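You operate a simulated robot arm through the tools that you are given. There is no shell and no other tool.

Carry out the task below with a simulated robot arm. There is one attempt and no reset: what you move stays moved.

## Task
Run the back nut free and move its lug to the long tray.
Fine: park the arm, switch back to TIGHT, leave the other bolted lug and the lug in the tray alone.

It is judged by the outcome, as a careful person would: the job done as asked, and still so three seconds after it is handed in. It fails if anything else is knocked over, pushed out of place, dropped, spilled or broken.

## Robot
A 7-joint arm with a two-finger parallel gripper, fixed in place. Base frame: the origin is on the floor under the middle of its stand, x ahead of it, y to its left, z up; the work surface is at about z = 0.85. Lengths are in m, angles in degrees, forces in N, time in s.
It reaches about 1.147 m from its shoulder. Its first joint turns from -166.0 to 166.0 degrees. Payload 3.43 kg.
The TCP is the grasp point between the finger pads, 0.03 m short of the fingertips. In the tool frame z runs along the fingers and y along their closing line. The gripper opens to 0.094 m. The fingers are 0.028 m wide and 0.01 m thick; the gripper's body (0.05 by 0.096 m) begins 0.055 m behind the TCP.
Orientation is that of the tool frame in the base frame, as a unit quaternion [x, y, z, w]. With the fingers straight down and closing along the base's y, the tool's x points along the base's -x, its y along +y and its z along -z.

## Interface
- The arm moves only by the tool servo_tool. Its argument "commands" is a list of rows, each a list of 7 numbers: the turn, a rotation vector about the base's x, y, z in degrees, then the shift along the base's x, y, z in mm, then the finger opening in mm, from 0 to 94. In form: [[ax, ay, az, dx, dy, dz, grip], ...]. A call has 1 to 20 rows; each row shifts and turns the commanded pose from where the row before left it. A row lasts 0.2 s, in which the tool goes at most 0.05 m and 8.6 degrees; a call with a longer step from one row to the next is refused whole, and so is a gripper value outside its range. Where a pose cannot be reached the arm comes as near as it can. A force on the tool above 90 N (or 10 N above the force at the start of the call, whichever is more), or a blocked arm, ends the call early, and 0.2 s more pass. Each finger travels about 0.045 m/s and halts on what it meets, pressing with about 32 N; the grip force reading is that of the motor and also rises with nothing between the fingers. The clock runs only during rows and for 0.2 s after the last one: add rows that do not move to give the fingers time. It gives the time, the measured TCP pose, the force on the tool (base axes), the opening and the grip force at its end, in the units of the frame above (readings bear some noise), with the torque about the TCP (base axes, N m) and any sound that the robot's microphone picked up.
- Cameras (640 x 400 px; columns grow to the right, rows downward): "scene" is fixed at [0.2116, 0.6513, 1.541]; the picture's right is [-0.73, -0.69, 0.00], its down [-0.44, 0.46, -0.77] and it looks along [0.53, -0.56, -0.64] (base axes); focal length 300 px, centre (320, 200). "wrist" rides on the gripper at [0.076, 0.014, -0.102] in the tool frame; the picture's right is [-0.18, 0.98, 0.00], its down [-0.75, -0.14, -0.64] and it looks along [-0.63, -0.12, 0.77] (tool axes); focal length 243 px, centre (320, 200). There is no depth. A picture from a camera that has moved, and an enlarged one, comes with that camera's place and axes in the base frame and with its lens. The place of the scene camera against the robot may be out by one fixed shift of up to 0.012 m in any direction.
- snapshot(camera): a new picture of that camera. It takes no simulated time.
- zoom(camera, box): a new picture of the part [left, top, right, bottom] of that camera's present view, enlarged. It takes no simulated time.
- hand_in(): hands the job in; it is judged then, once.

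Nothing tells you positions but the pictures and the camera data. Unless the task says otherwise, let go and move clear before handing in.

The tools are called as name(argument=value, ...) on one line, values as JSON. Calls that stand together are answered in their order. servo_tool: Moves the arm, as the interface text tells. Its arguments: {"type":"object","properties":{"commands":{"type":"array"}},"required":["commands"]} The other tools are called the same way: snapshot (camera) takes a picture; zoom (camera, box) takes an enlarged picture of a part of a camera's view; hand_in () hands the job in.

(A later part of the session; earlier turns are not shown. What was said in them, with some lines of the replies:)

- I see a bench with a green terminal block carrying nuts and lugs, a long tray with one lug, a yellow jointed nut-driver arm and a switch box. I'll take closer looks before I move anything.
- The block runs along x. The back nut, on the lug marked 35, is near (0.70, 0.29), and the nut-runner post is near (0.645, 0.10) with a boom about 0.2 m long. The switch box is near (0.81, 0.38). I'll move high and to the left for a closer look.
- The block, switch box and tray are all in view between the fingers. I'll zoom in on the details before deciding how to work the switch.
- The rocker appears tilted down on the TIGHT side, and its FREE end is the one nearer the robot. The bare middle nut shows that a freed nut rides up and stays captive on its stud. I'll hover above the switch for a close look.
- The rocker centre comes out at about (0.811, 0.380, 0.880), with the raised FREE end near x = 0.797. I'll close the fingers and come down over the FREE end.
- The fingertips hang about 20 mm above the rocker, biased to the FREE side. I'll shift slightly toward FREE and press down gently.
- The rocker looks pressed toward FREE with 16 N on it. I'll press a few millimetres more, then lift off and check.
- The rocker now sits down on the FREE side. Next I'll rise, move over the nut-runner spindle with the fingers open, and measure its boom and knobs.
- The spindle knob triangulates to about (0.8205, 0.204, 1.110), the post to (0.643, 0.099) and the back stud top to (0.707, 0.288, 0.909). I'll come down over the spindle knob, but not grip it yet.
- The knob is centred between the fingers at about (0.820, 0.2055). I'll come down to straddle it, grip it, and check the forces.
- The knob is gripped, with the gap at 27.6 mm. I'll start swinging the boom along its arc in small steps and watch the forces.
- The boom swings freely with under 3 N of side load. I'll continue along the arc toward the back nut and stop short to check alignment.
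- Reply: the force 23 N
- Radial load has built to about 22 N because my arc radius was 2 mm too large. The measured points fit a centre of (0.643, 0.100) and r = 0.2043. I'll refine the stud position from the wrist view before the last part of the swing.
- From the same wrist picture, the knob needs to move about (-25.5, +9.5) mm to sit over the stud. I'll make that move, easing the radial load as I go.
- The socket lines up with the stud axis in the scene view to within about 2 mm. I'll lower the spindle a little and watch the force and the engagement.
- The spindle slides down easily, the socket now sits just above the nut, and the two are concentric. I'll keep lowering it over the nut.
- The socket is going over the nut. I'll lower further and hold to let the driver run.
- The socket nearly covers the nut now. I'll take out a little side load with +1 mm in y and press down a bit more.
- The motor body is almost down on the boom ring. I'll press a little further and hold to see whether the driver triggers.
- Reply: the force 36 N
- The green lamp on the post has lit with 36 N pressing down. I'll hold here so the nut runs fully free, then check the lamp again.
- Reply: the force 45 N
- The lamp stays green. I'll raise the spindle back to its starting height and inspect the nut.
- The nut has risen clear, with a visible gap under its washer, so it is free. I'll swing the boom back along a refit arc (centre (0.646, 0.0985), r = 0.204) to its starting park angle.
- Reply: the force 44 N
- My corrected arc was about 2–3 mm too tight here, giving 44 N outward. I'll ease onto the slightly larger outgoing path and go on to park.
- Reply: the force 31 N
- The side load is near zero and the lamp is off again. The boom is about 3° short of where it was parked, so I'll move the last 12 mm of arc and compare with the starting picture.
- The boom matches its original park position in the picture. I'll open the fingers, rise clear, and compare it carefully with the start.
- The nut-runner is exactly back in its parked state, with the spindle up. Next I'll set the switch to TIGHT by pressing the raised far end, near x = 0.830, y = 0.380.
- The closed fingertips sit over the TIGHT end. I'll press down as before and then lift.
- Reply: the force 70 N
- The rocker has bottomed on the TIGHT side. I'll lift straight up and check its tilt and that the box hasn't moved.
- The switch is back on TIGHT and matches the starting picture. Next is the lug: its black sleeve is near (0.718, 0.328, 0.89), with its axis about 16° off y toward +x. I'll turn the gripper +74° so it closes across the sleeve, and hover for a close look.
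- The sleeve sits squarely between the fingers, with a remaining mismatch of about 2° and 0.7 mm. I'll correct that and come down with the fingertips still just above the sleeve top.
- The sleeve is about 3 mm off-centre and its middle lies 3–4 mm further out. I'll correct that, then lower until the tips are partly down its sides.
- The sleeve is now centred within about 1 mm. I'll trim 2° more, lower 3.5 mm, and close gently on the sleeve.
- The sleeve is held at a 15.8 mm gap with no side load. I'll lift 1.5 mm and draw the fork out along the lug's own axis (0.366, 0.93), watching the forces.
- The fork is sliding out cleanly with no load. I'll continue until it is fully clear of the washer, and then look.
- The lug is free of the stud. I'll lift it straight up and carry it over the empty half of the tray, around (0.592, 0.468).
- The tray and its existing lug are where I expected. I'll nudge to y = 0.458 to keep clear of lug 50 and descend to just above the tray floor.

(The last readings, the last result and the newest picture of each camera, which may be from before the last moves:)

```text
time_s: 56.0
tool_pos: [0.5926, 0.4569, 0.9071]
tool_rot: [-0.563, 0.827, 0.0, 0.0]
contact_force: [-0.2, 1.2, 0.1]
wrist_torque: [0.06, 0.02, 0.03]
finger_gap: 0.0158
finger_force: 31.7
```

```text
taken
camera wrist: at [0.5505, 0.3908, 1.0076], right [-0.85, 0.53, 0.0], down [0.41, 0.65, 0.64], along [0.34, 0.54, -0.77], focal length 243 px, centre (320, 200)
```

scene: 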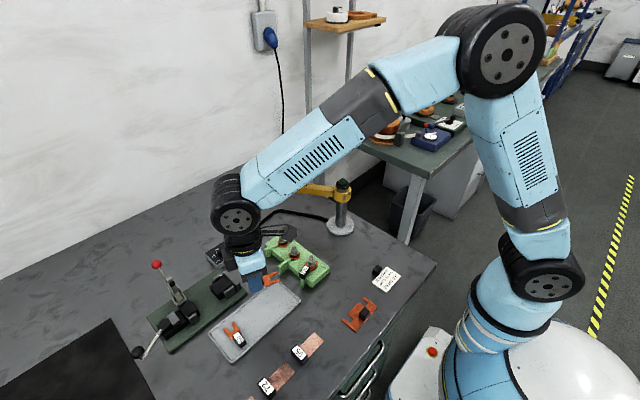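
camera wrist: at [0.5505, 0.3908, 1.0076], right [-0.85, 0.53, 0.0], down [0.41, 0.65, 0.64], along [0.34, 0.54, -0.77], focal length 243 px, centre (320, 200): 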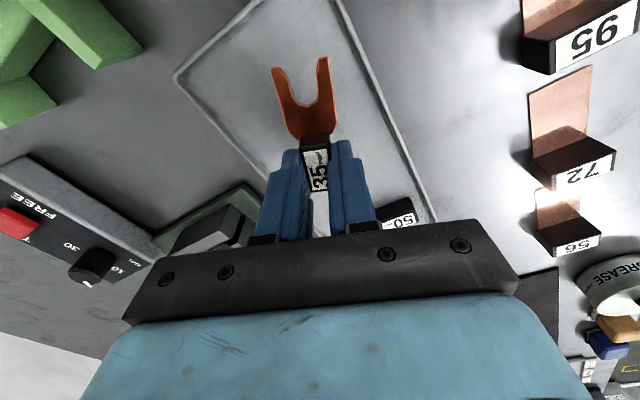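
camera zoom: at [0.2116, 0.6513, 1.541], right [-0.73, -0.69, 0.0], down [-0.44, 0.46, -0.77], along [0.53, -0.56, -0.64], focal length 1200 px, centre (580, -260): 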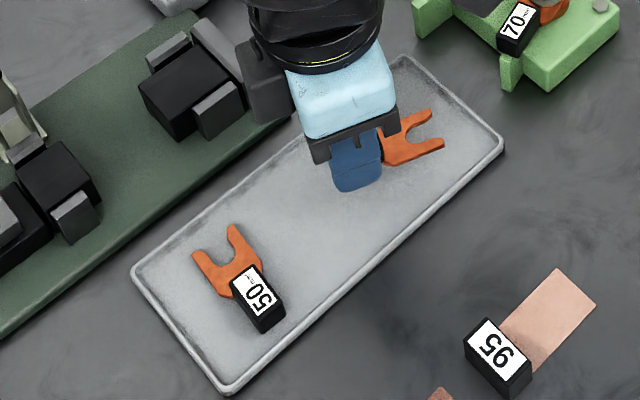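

The lug is over clear tray floor. I'll lower it in small steps until it touches.

servo_tool(commands=[[0, 0, 0, 0, 0, -4, 8], [0, 0, 0, 0, 0, -4, 8], [0, 0, 0, 0, 0, -3, 8], [0, 0, 0, 0, 0, -2, 8], [0, 0, 0, 0, 0, 0, 8]])

zoom(camera="scene", box=[260, 270, 320, 320])

```text
time_s: 57.2
tool_pos: [0.592, 0.4568, 0.8933]
tool_rot: [-0.563, 0.826, -0.001, 0.0]
contact_force: [-0.1, 0.3, 0.2]
wrist_torque: [-0.01, -0.02, 0.02]
finger_gap: 0.0159
finger_force: 32.4
```

```text
8.00 times, centred on (290, 295) of scene
camera zoom: at [0.2116, 0.6513, 1.541], right [-0.73, -0.69, 0.0], down [-0.44, 0.46, -0.77], along [0.53, -0.56, -0.64], focal length 2400 px, centre (560, -560)
```

zoom: 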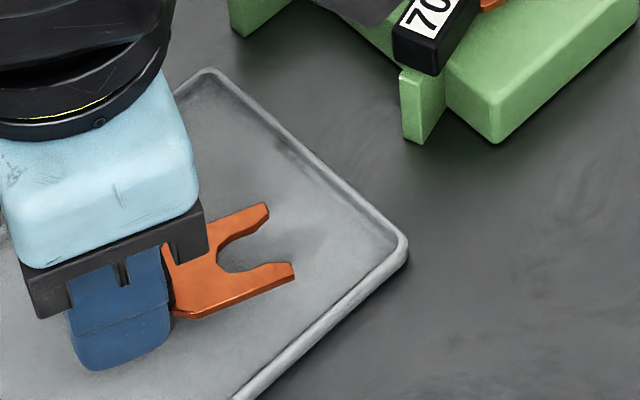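

servo_tool(commands=[[0, 0, 0, 0, 0, -1.5, 8], [0, 0, 0, 0, 0, -1.5, 8], [0, 0, 0, 0, 0, 0, 8]])

zoom(camera="scene", box=[260, 270, 320, 320])

```text
time_s: 58.0
tool_pos: [0.5911, 0.458, 0.8901]
tool_rot: [-0.563, 0.826, 0.0, -0.001]
contact_force: [0.7, 0.3, -0.9]
wrist_torque: [0.0, 0.04, 0.01]
finger_gap: 0.0161
finger_force: 31.9
```

```text
8.00 times, centred on (290, 295) of scene
camera zoom: at [0.2116, 0.6513, 1.541], right [-0.73, -0.69, 0.0], down [-0.44, 0.46, -0.77], along [0.53, -0.56, -0.64], focal length 2400 px, centre (560, -560)
```

zoom: 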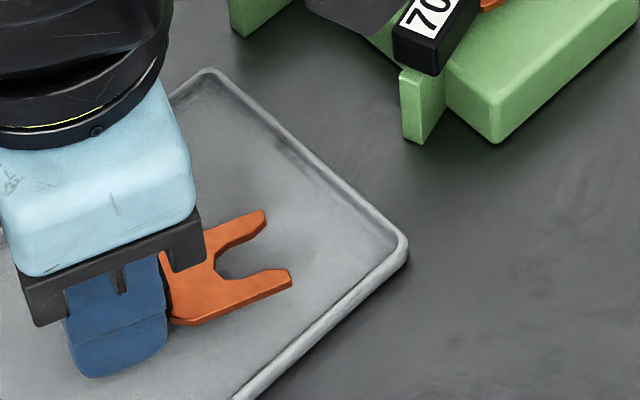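

No contact yet, so I'll keep lowering in fine steps.

servo_tool(commands=[[0, 0, 0, 0, 0, -1.5, 8], [0, 0, 0, 0, 0, -1, 8], [0, 0, 0, 0, 0, 0, 8]])

```text
time_s: 58.8
tool_pos: [0.5922, 0.4568, 0.8875]
tool_rot: [-0.563, 0.827, 0.0, 0.0]
contact_force: [0.0, -0.1, -1.2]
wrist_torque: [0.02, 0.02, 0.0]
finger_gap: 0.016
finger_force: 31.8
```

servo_tool(commands=[[0, 0, 0, 0, 0, -1, 8], [0, 0, 0, 0, 0, -1, 8], [0, 0, 0, 0, 0, 0, 8]])

zoom(camera="scene", box=[260, 270, 320, 320])

```text
time_s: 59.6
tool_pos: [0.5922, 0.4588, 0.8881]
tool_rot: [-0.563, 0.827, 0.0, 0.0]
contact_force: [1.4, -0.1, -0.5]
wrist_torque: [0.01, 0.0, -0.01]
finger_gap: 0.0159
finger_force: 31.9
```

```text
8.00 times, centred on (290, 295) of scene
camera zoom: at [0.2116, 0.6513, 1.541], right [-0.73, -0.69, 0.0], down [-0.44, 0.46, -0.77], along [0.53, -0.56, -0.64], focal length 2400 px, centre (560, -560)
```

zoom: 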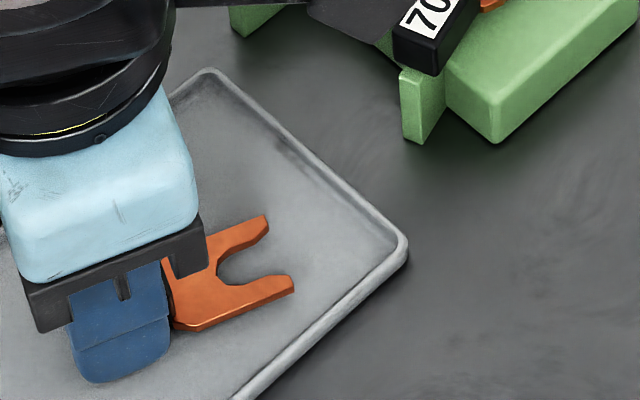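

servo_tool(commands=[[0, 0, 0, 0, 0, -1, 8], [0, 0, 0, 0, 0, -1, 8], [0, 0, 0, 0, 0, 0, 8]])

```text
time_s: 60.4
tool_pos: [0.5913, 0.4578, 0.8841]
tool_rot: [-0.563, 0.826, 0.001, 0.0]
contact_force: [-0.7, 0.0, -1.2]
wrist_torque: [0.02, 0.0, -0.01]
finger_gap: 0.016
finger_force: 32.2
```

servo_tool(commands=[[0, 0, 0, 0, 0, -1, 8], [0, 0, 0, 0, 0, 0, 8]])

zoom(camera="scene", box=[255, 270, 315, 320])

zoom(camera="wrist", box=[240, 40, 400, 240])

```text
time_s: 61.0
tool_pos: [0.592, 0.4583, 0.8845]
tool_rot: [-0.563, 0.826, 0.0, 0.0]
contact_force: [-2.0, -0.8, 2.3]
wrist_torque: [0.0, -0.07, -0.03]
finger_gap: 0.016
finger_force: 32.5
```

```text
8.00 times, centred on (285, 295) of scene
camera zoom: at [0.2116, 0.6513, 1.541], right [-0.73, -0.69, 0.0], down [-0.44, 0.46, -0.77], along [0.53, -0.56, -0.64], focal length 2400 px, centre (600, -560)
```

zoom: 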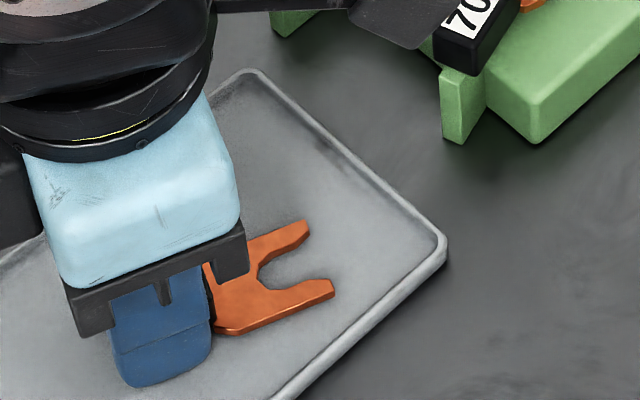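

```text
2.00 times, centred on (320, 140) of wrist
camera zoom: at [0.5496, 0.3916, 0.9856], right [-0.85, 0.53, 0.0], down [0.41, 0.65, 0.64], along [0.34, 0.54, -0.77], focal length 485 px, centre (320, 320)
```

zoom: 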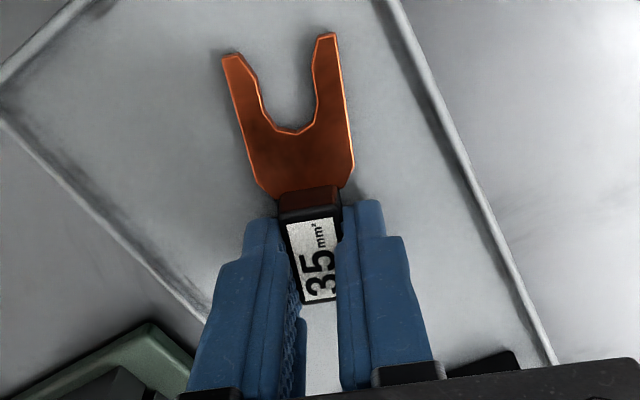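

Upward force is just starting at 2.3 N. One more millimetre will confirm contact.

servo_tool(commands=[[0, 0, 0, 0, 0, -1, 8], [0, 0, 0, 0, 0, 0, 8]])

```text
time_s: 61.6
tool_pos: [0.5917, 0.4576, 0.8841]
tool_rot: [-0.563, 0.827, 0.0, 0.0]
contact_force: [-3.5, -1.9, 14.6]
wrist_torque: [-0.23, 0.21, -0.17]
finger_gap: 0.016
finger_force: 32.3
```

Contact is confirmed at 15 N. I'll ease the pressure, open partway so the fingers stay inside the tray, and lift straight up.

servo_tool(commands=[[0, 0, 0, 0, 0, 1.0, 8], [0, 0, 0, 0, 0, 0, 20], [0, 0, 0, 0, 0, 0, 30], [0, 0, 0, 0, 0, 0, 38], [0, 0, 0, 0, 0, 0, 38], [0, 0, 0, 0, 0, 0, 38]])

zoom(camera="wrist", box=[240, 40, 400, 240])

zoom(camera="scene", box=[200, 265, 320, 365])

```text
time_s: 63.0
tool_pos: [0.5908, 0.4573, 0.8837]
tool_rot: [-0.563, 0.827, 0.001, 0.0]
contact_force: [-2.9, -2.7, 10.3]
wrist_torque: [-0.07, -0.2, 0.0]
finger_gap: 0.0377
finger_force: 0.2
```

```text
2.00 times, centred on (320, 140) of wrist
camera zoom: at [0.5491, 0.3916, 0.9856], right [-0.85, 0.53, 0.0], down [0.41, 0.65, 0.64], along [0.34, 0.54, -0.77], focal length 485 px, centre (320, 320)
```

zoom: 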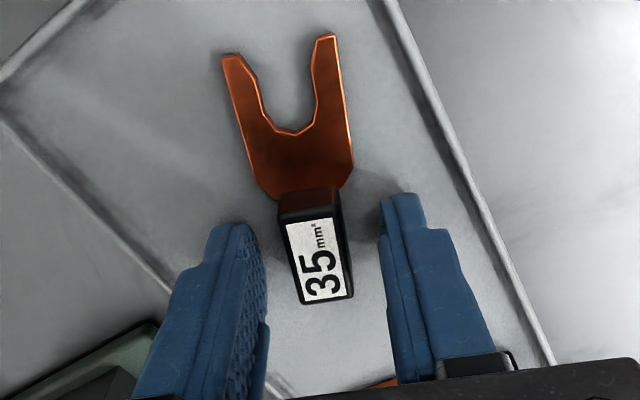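

```text
4.00 times, centred on (260, 315) of scene
camera zoom: at [0.2116, 0.6513, 1.541], right [-0.73, -0.69, 0.0], down [-0.44, 0.46, -0.77], along [0.53, -0.56, -0.64], focal length 1200 px, centre (560, -260)
```

zoom: 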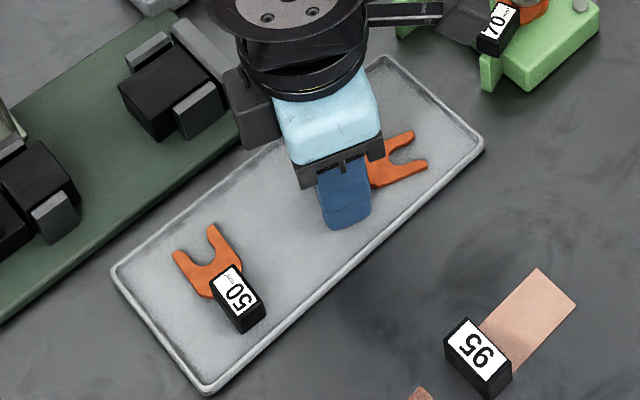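

The lug is released and lying in the tray. I'll lift clear vertically and check everything.

servo_tool(commands=[[0, 0, 0, 0, 0, 10, 38], [0, 0, 0, 0, 0, 30, 38], [0, 0, 0, 0, 0, 40, 38], [0, 0, 0, 0, 0, 45, 38], [0, 0, 0, 0, 0, 45, 38], [0, 0, 0, 0, 0, 45, 38], [0, 0, 0, 0, 0, 45, 38], [0, 0, 0, 0, 0, 45, 60], [0, 0, 0, 0, 0, 0, 94]])

snapshot(camera="scene")

snapshot(camera="wrist")

```text
time_s: 65.0
tool_pos: [0.5963, 0.4548, 1.1888]
tool_rot: [-0.562, 0.827, 0.0, 0.001]
contact_force: [0.1, 0.3, -0.2]
wrist_torque: [0.01, 0.0, -0.05]
finger_gap: 0.0893
finger_force: 0.1
```

```text
taken
```

scene: 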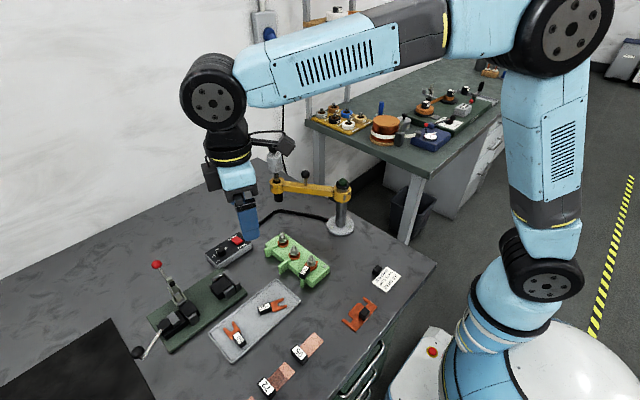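

```text
taken
camera wrist: at [0.5524, 0.3885, 1.2905], right [-0.85, 0.53, 0.0], down [0.41, 0.65, 0.64], along [0.34, 0.54, -0.77], focal length 243 px, centre (320, 200)
```

wrist: 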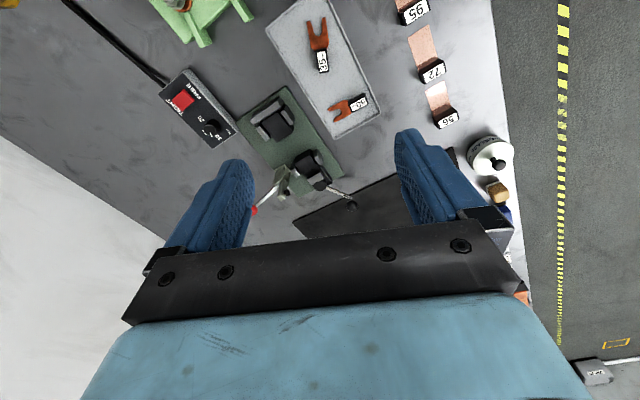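

Lug 35 lies in the tray clear of lug 50, and nothing else appears disturbed. I'll bring the arm back to its starting pose and then do a final check.

servo_tool(commands=[[0, 0, 0, 0, 0, 40, 94], [0, 0, 0, 0, 0, 30, 94], [0, 0, -6.85, -7.9, -37.4, 3.2, 94], [0, 0, -6.85, -7.9, -37.4, 3.2, 94], [0, 0, -6.85, -7.9, -37.4, 3.2, 94], [0, 0, -6.85, -7.9, -37.4, 3.2, 94], [0, 0, -6.85, -7.9, -37.4, 3.2, 94], [0, 0, -6.85, -7.9, -37.4, 3.2, 94], [0, 0, -6.85, -7.9, -37.4, 3.2, 94], [0, 0, -6.85, -7.9, -37.4, 3.2, 94], [0, 0, -6.85, -7.9, -37.4, 3.2, 94], [0, 0, -6.85, -7.9, -37.4, 3.2, 94], [0, 0, 0, 0, 0, 0, 94], [0, 0, 0, 0, 0, 0, 94]])

snapshot(camera="scene")

zoom(camera="scene", box=[250, 220, 350, 290])

zoom(camera="scene", box=[130, 250, 320, 390])

zoom(camera="scene", box=[200, 225, 260, 270])

zoom(camera="scene", box=[255, 135, 365, 245])

```text
time_s: 68.0
tool_pos: [0.5123, 0.085, 1.2891]
tool_rot: [0.0, 1.0, -0.001, 0.001]
contact_force: [-0.3, -0.6, -0.7]
wrist_torque: [-0.03, 0.04, 0.0]
finger_gap: 0.0938
finger_force: 0.1
```

```text
taken
```

scene: 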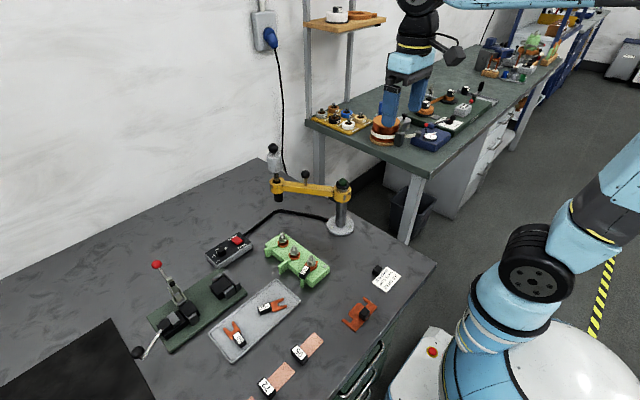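

```text
5.71 times, centred on (300, 255) of scene
camera zoom: at [0.2116, 0.6513, 1.541], right [-0.73, -0.69, 0.0], down [-0.44, 0.46, -0.77], along [0.53, -0.56, -0.64], focal length 1714 px, centre (434, -114)
```

zoom: 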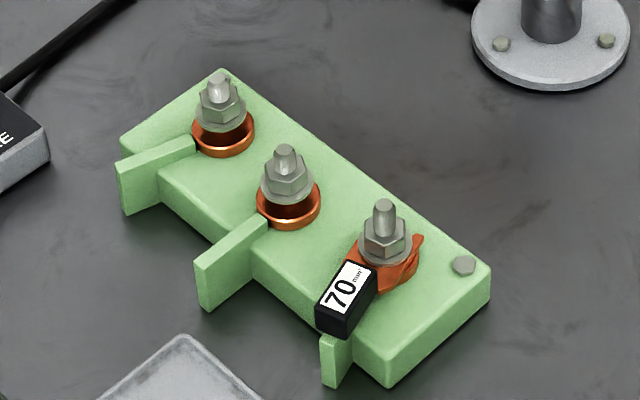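

```text
2.86 times, centred on (225, 320) of scene
camera zoom: at [0.2116, 0.6513, 1.541], right [-0.73, -0.69, 0.0], down [-0.44, 0.46, -0.77], along [0.53, -0.56, -0.64], focal length 857 px, centre (591, -143)
```

zoom: 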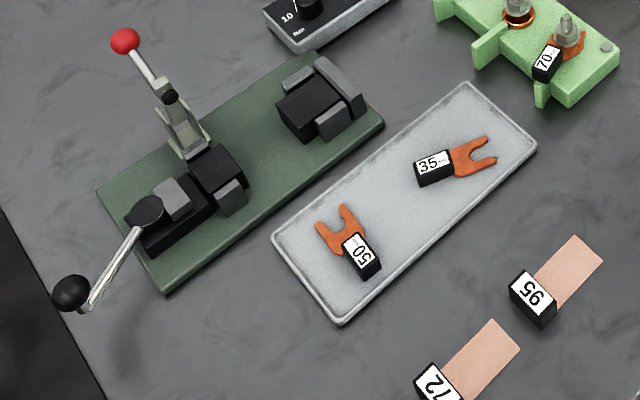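

```text
8.89 times, centred on (230, 248) of scene
camera zoom: at [0.2116, 0.6513, 1.541], right [-0.73, -0.69, 0.0], down [-0.44, 0.46, -0.77], along [0.53, -0.56, -0.64], focal length 2667 px, centre (1120, -222)
```

zoom: 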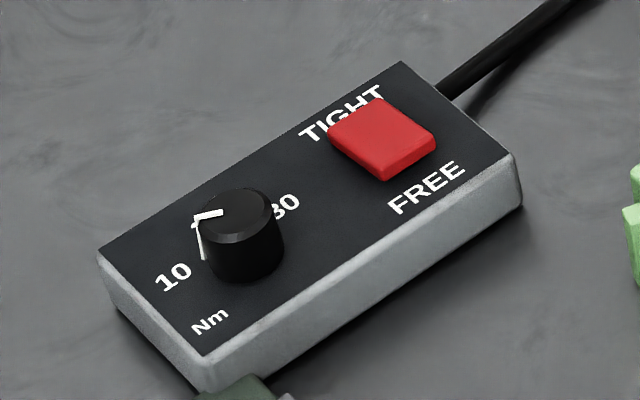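

```text
3.64 times, centred on (310, 190) of scene
camera zoom: at [0.2116, 0.6513, 1.541], right [-0.73, -0.69, 0.0], down [-0.44, 0.46, -0.77], along [0.53, -0.56, -0.64], focal length 1091 px, centre (356, 236)
```

zoom: 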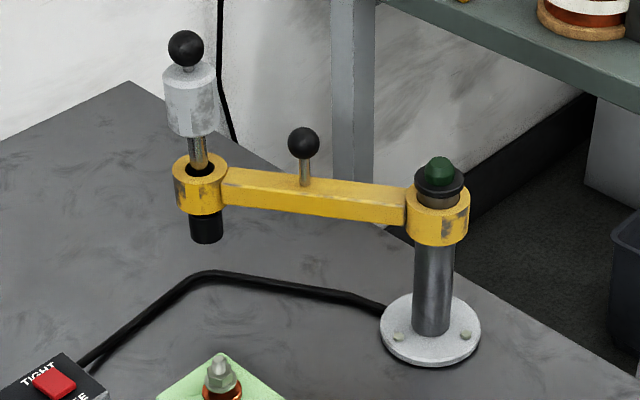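

The final pictures show the back nut raised on its bare stud and lug 35 lying in the tray clear of lug 50. Lug 70 is untouched, the switch is on TIGHT, the nut-runner is parked and the robot is back at its start pose, so I'm handing in.

hand_in()

```text
The job is handed in.
```

The job is done and handed in. The back nut is free and its lug, the one marked 35, is lying in the long tray.

- **Back nut:** I set the switch to FREE and ran the nut loose with the nut-runner. It now sits raised on its stud with nothing under it.
- **Lug 35:** it rests in the empty half of the tray, clear of the lug that was already there.
- **Nut-runner arm:** it is back at its starting angle with the spindle up. "Park the arm" could also mean the robot, so I returned that to its start pose too.
- **Switch:** it is back on TIGHT. I left the torque dial alone.
- **Everything else:** the other bolted lug (70) and the lug in the tray (50) look the same as in the starting pictures, and nothing was knocked or moved.
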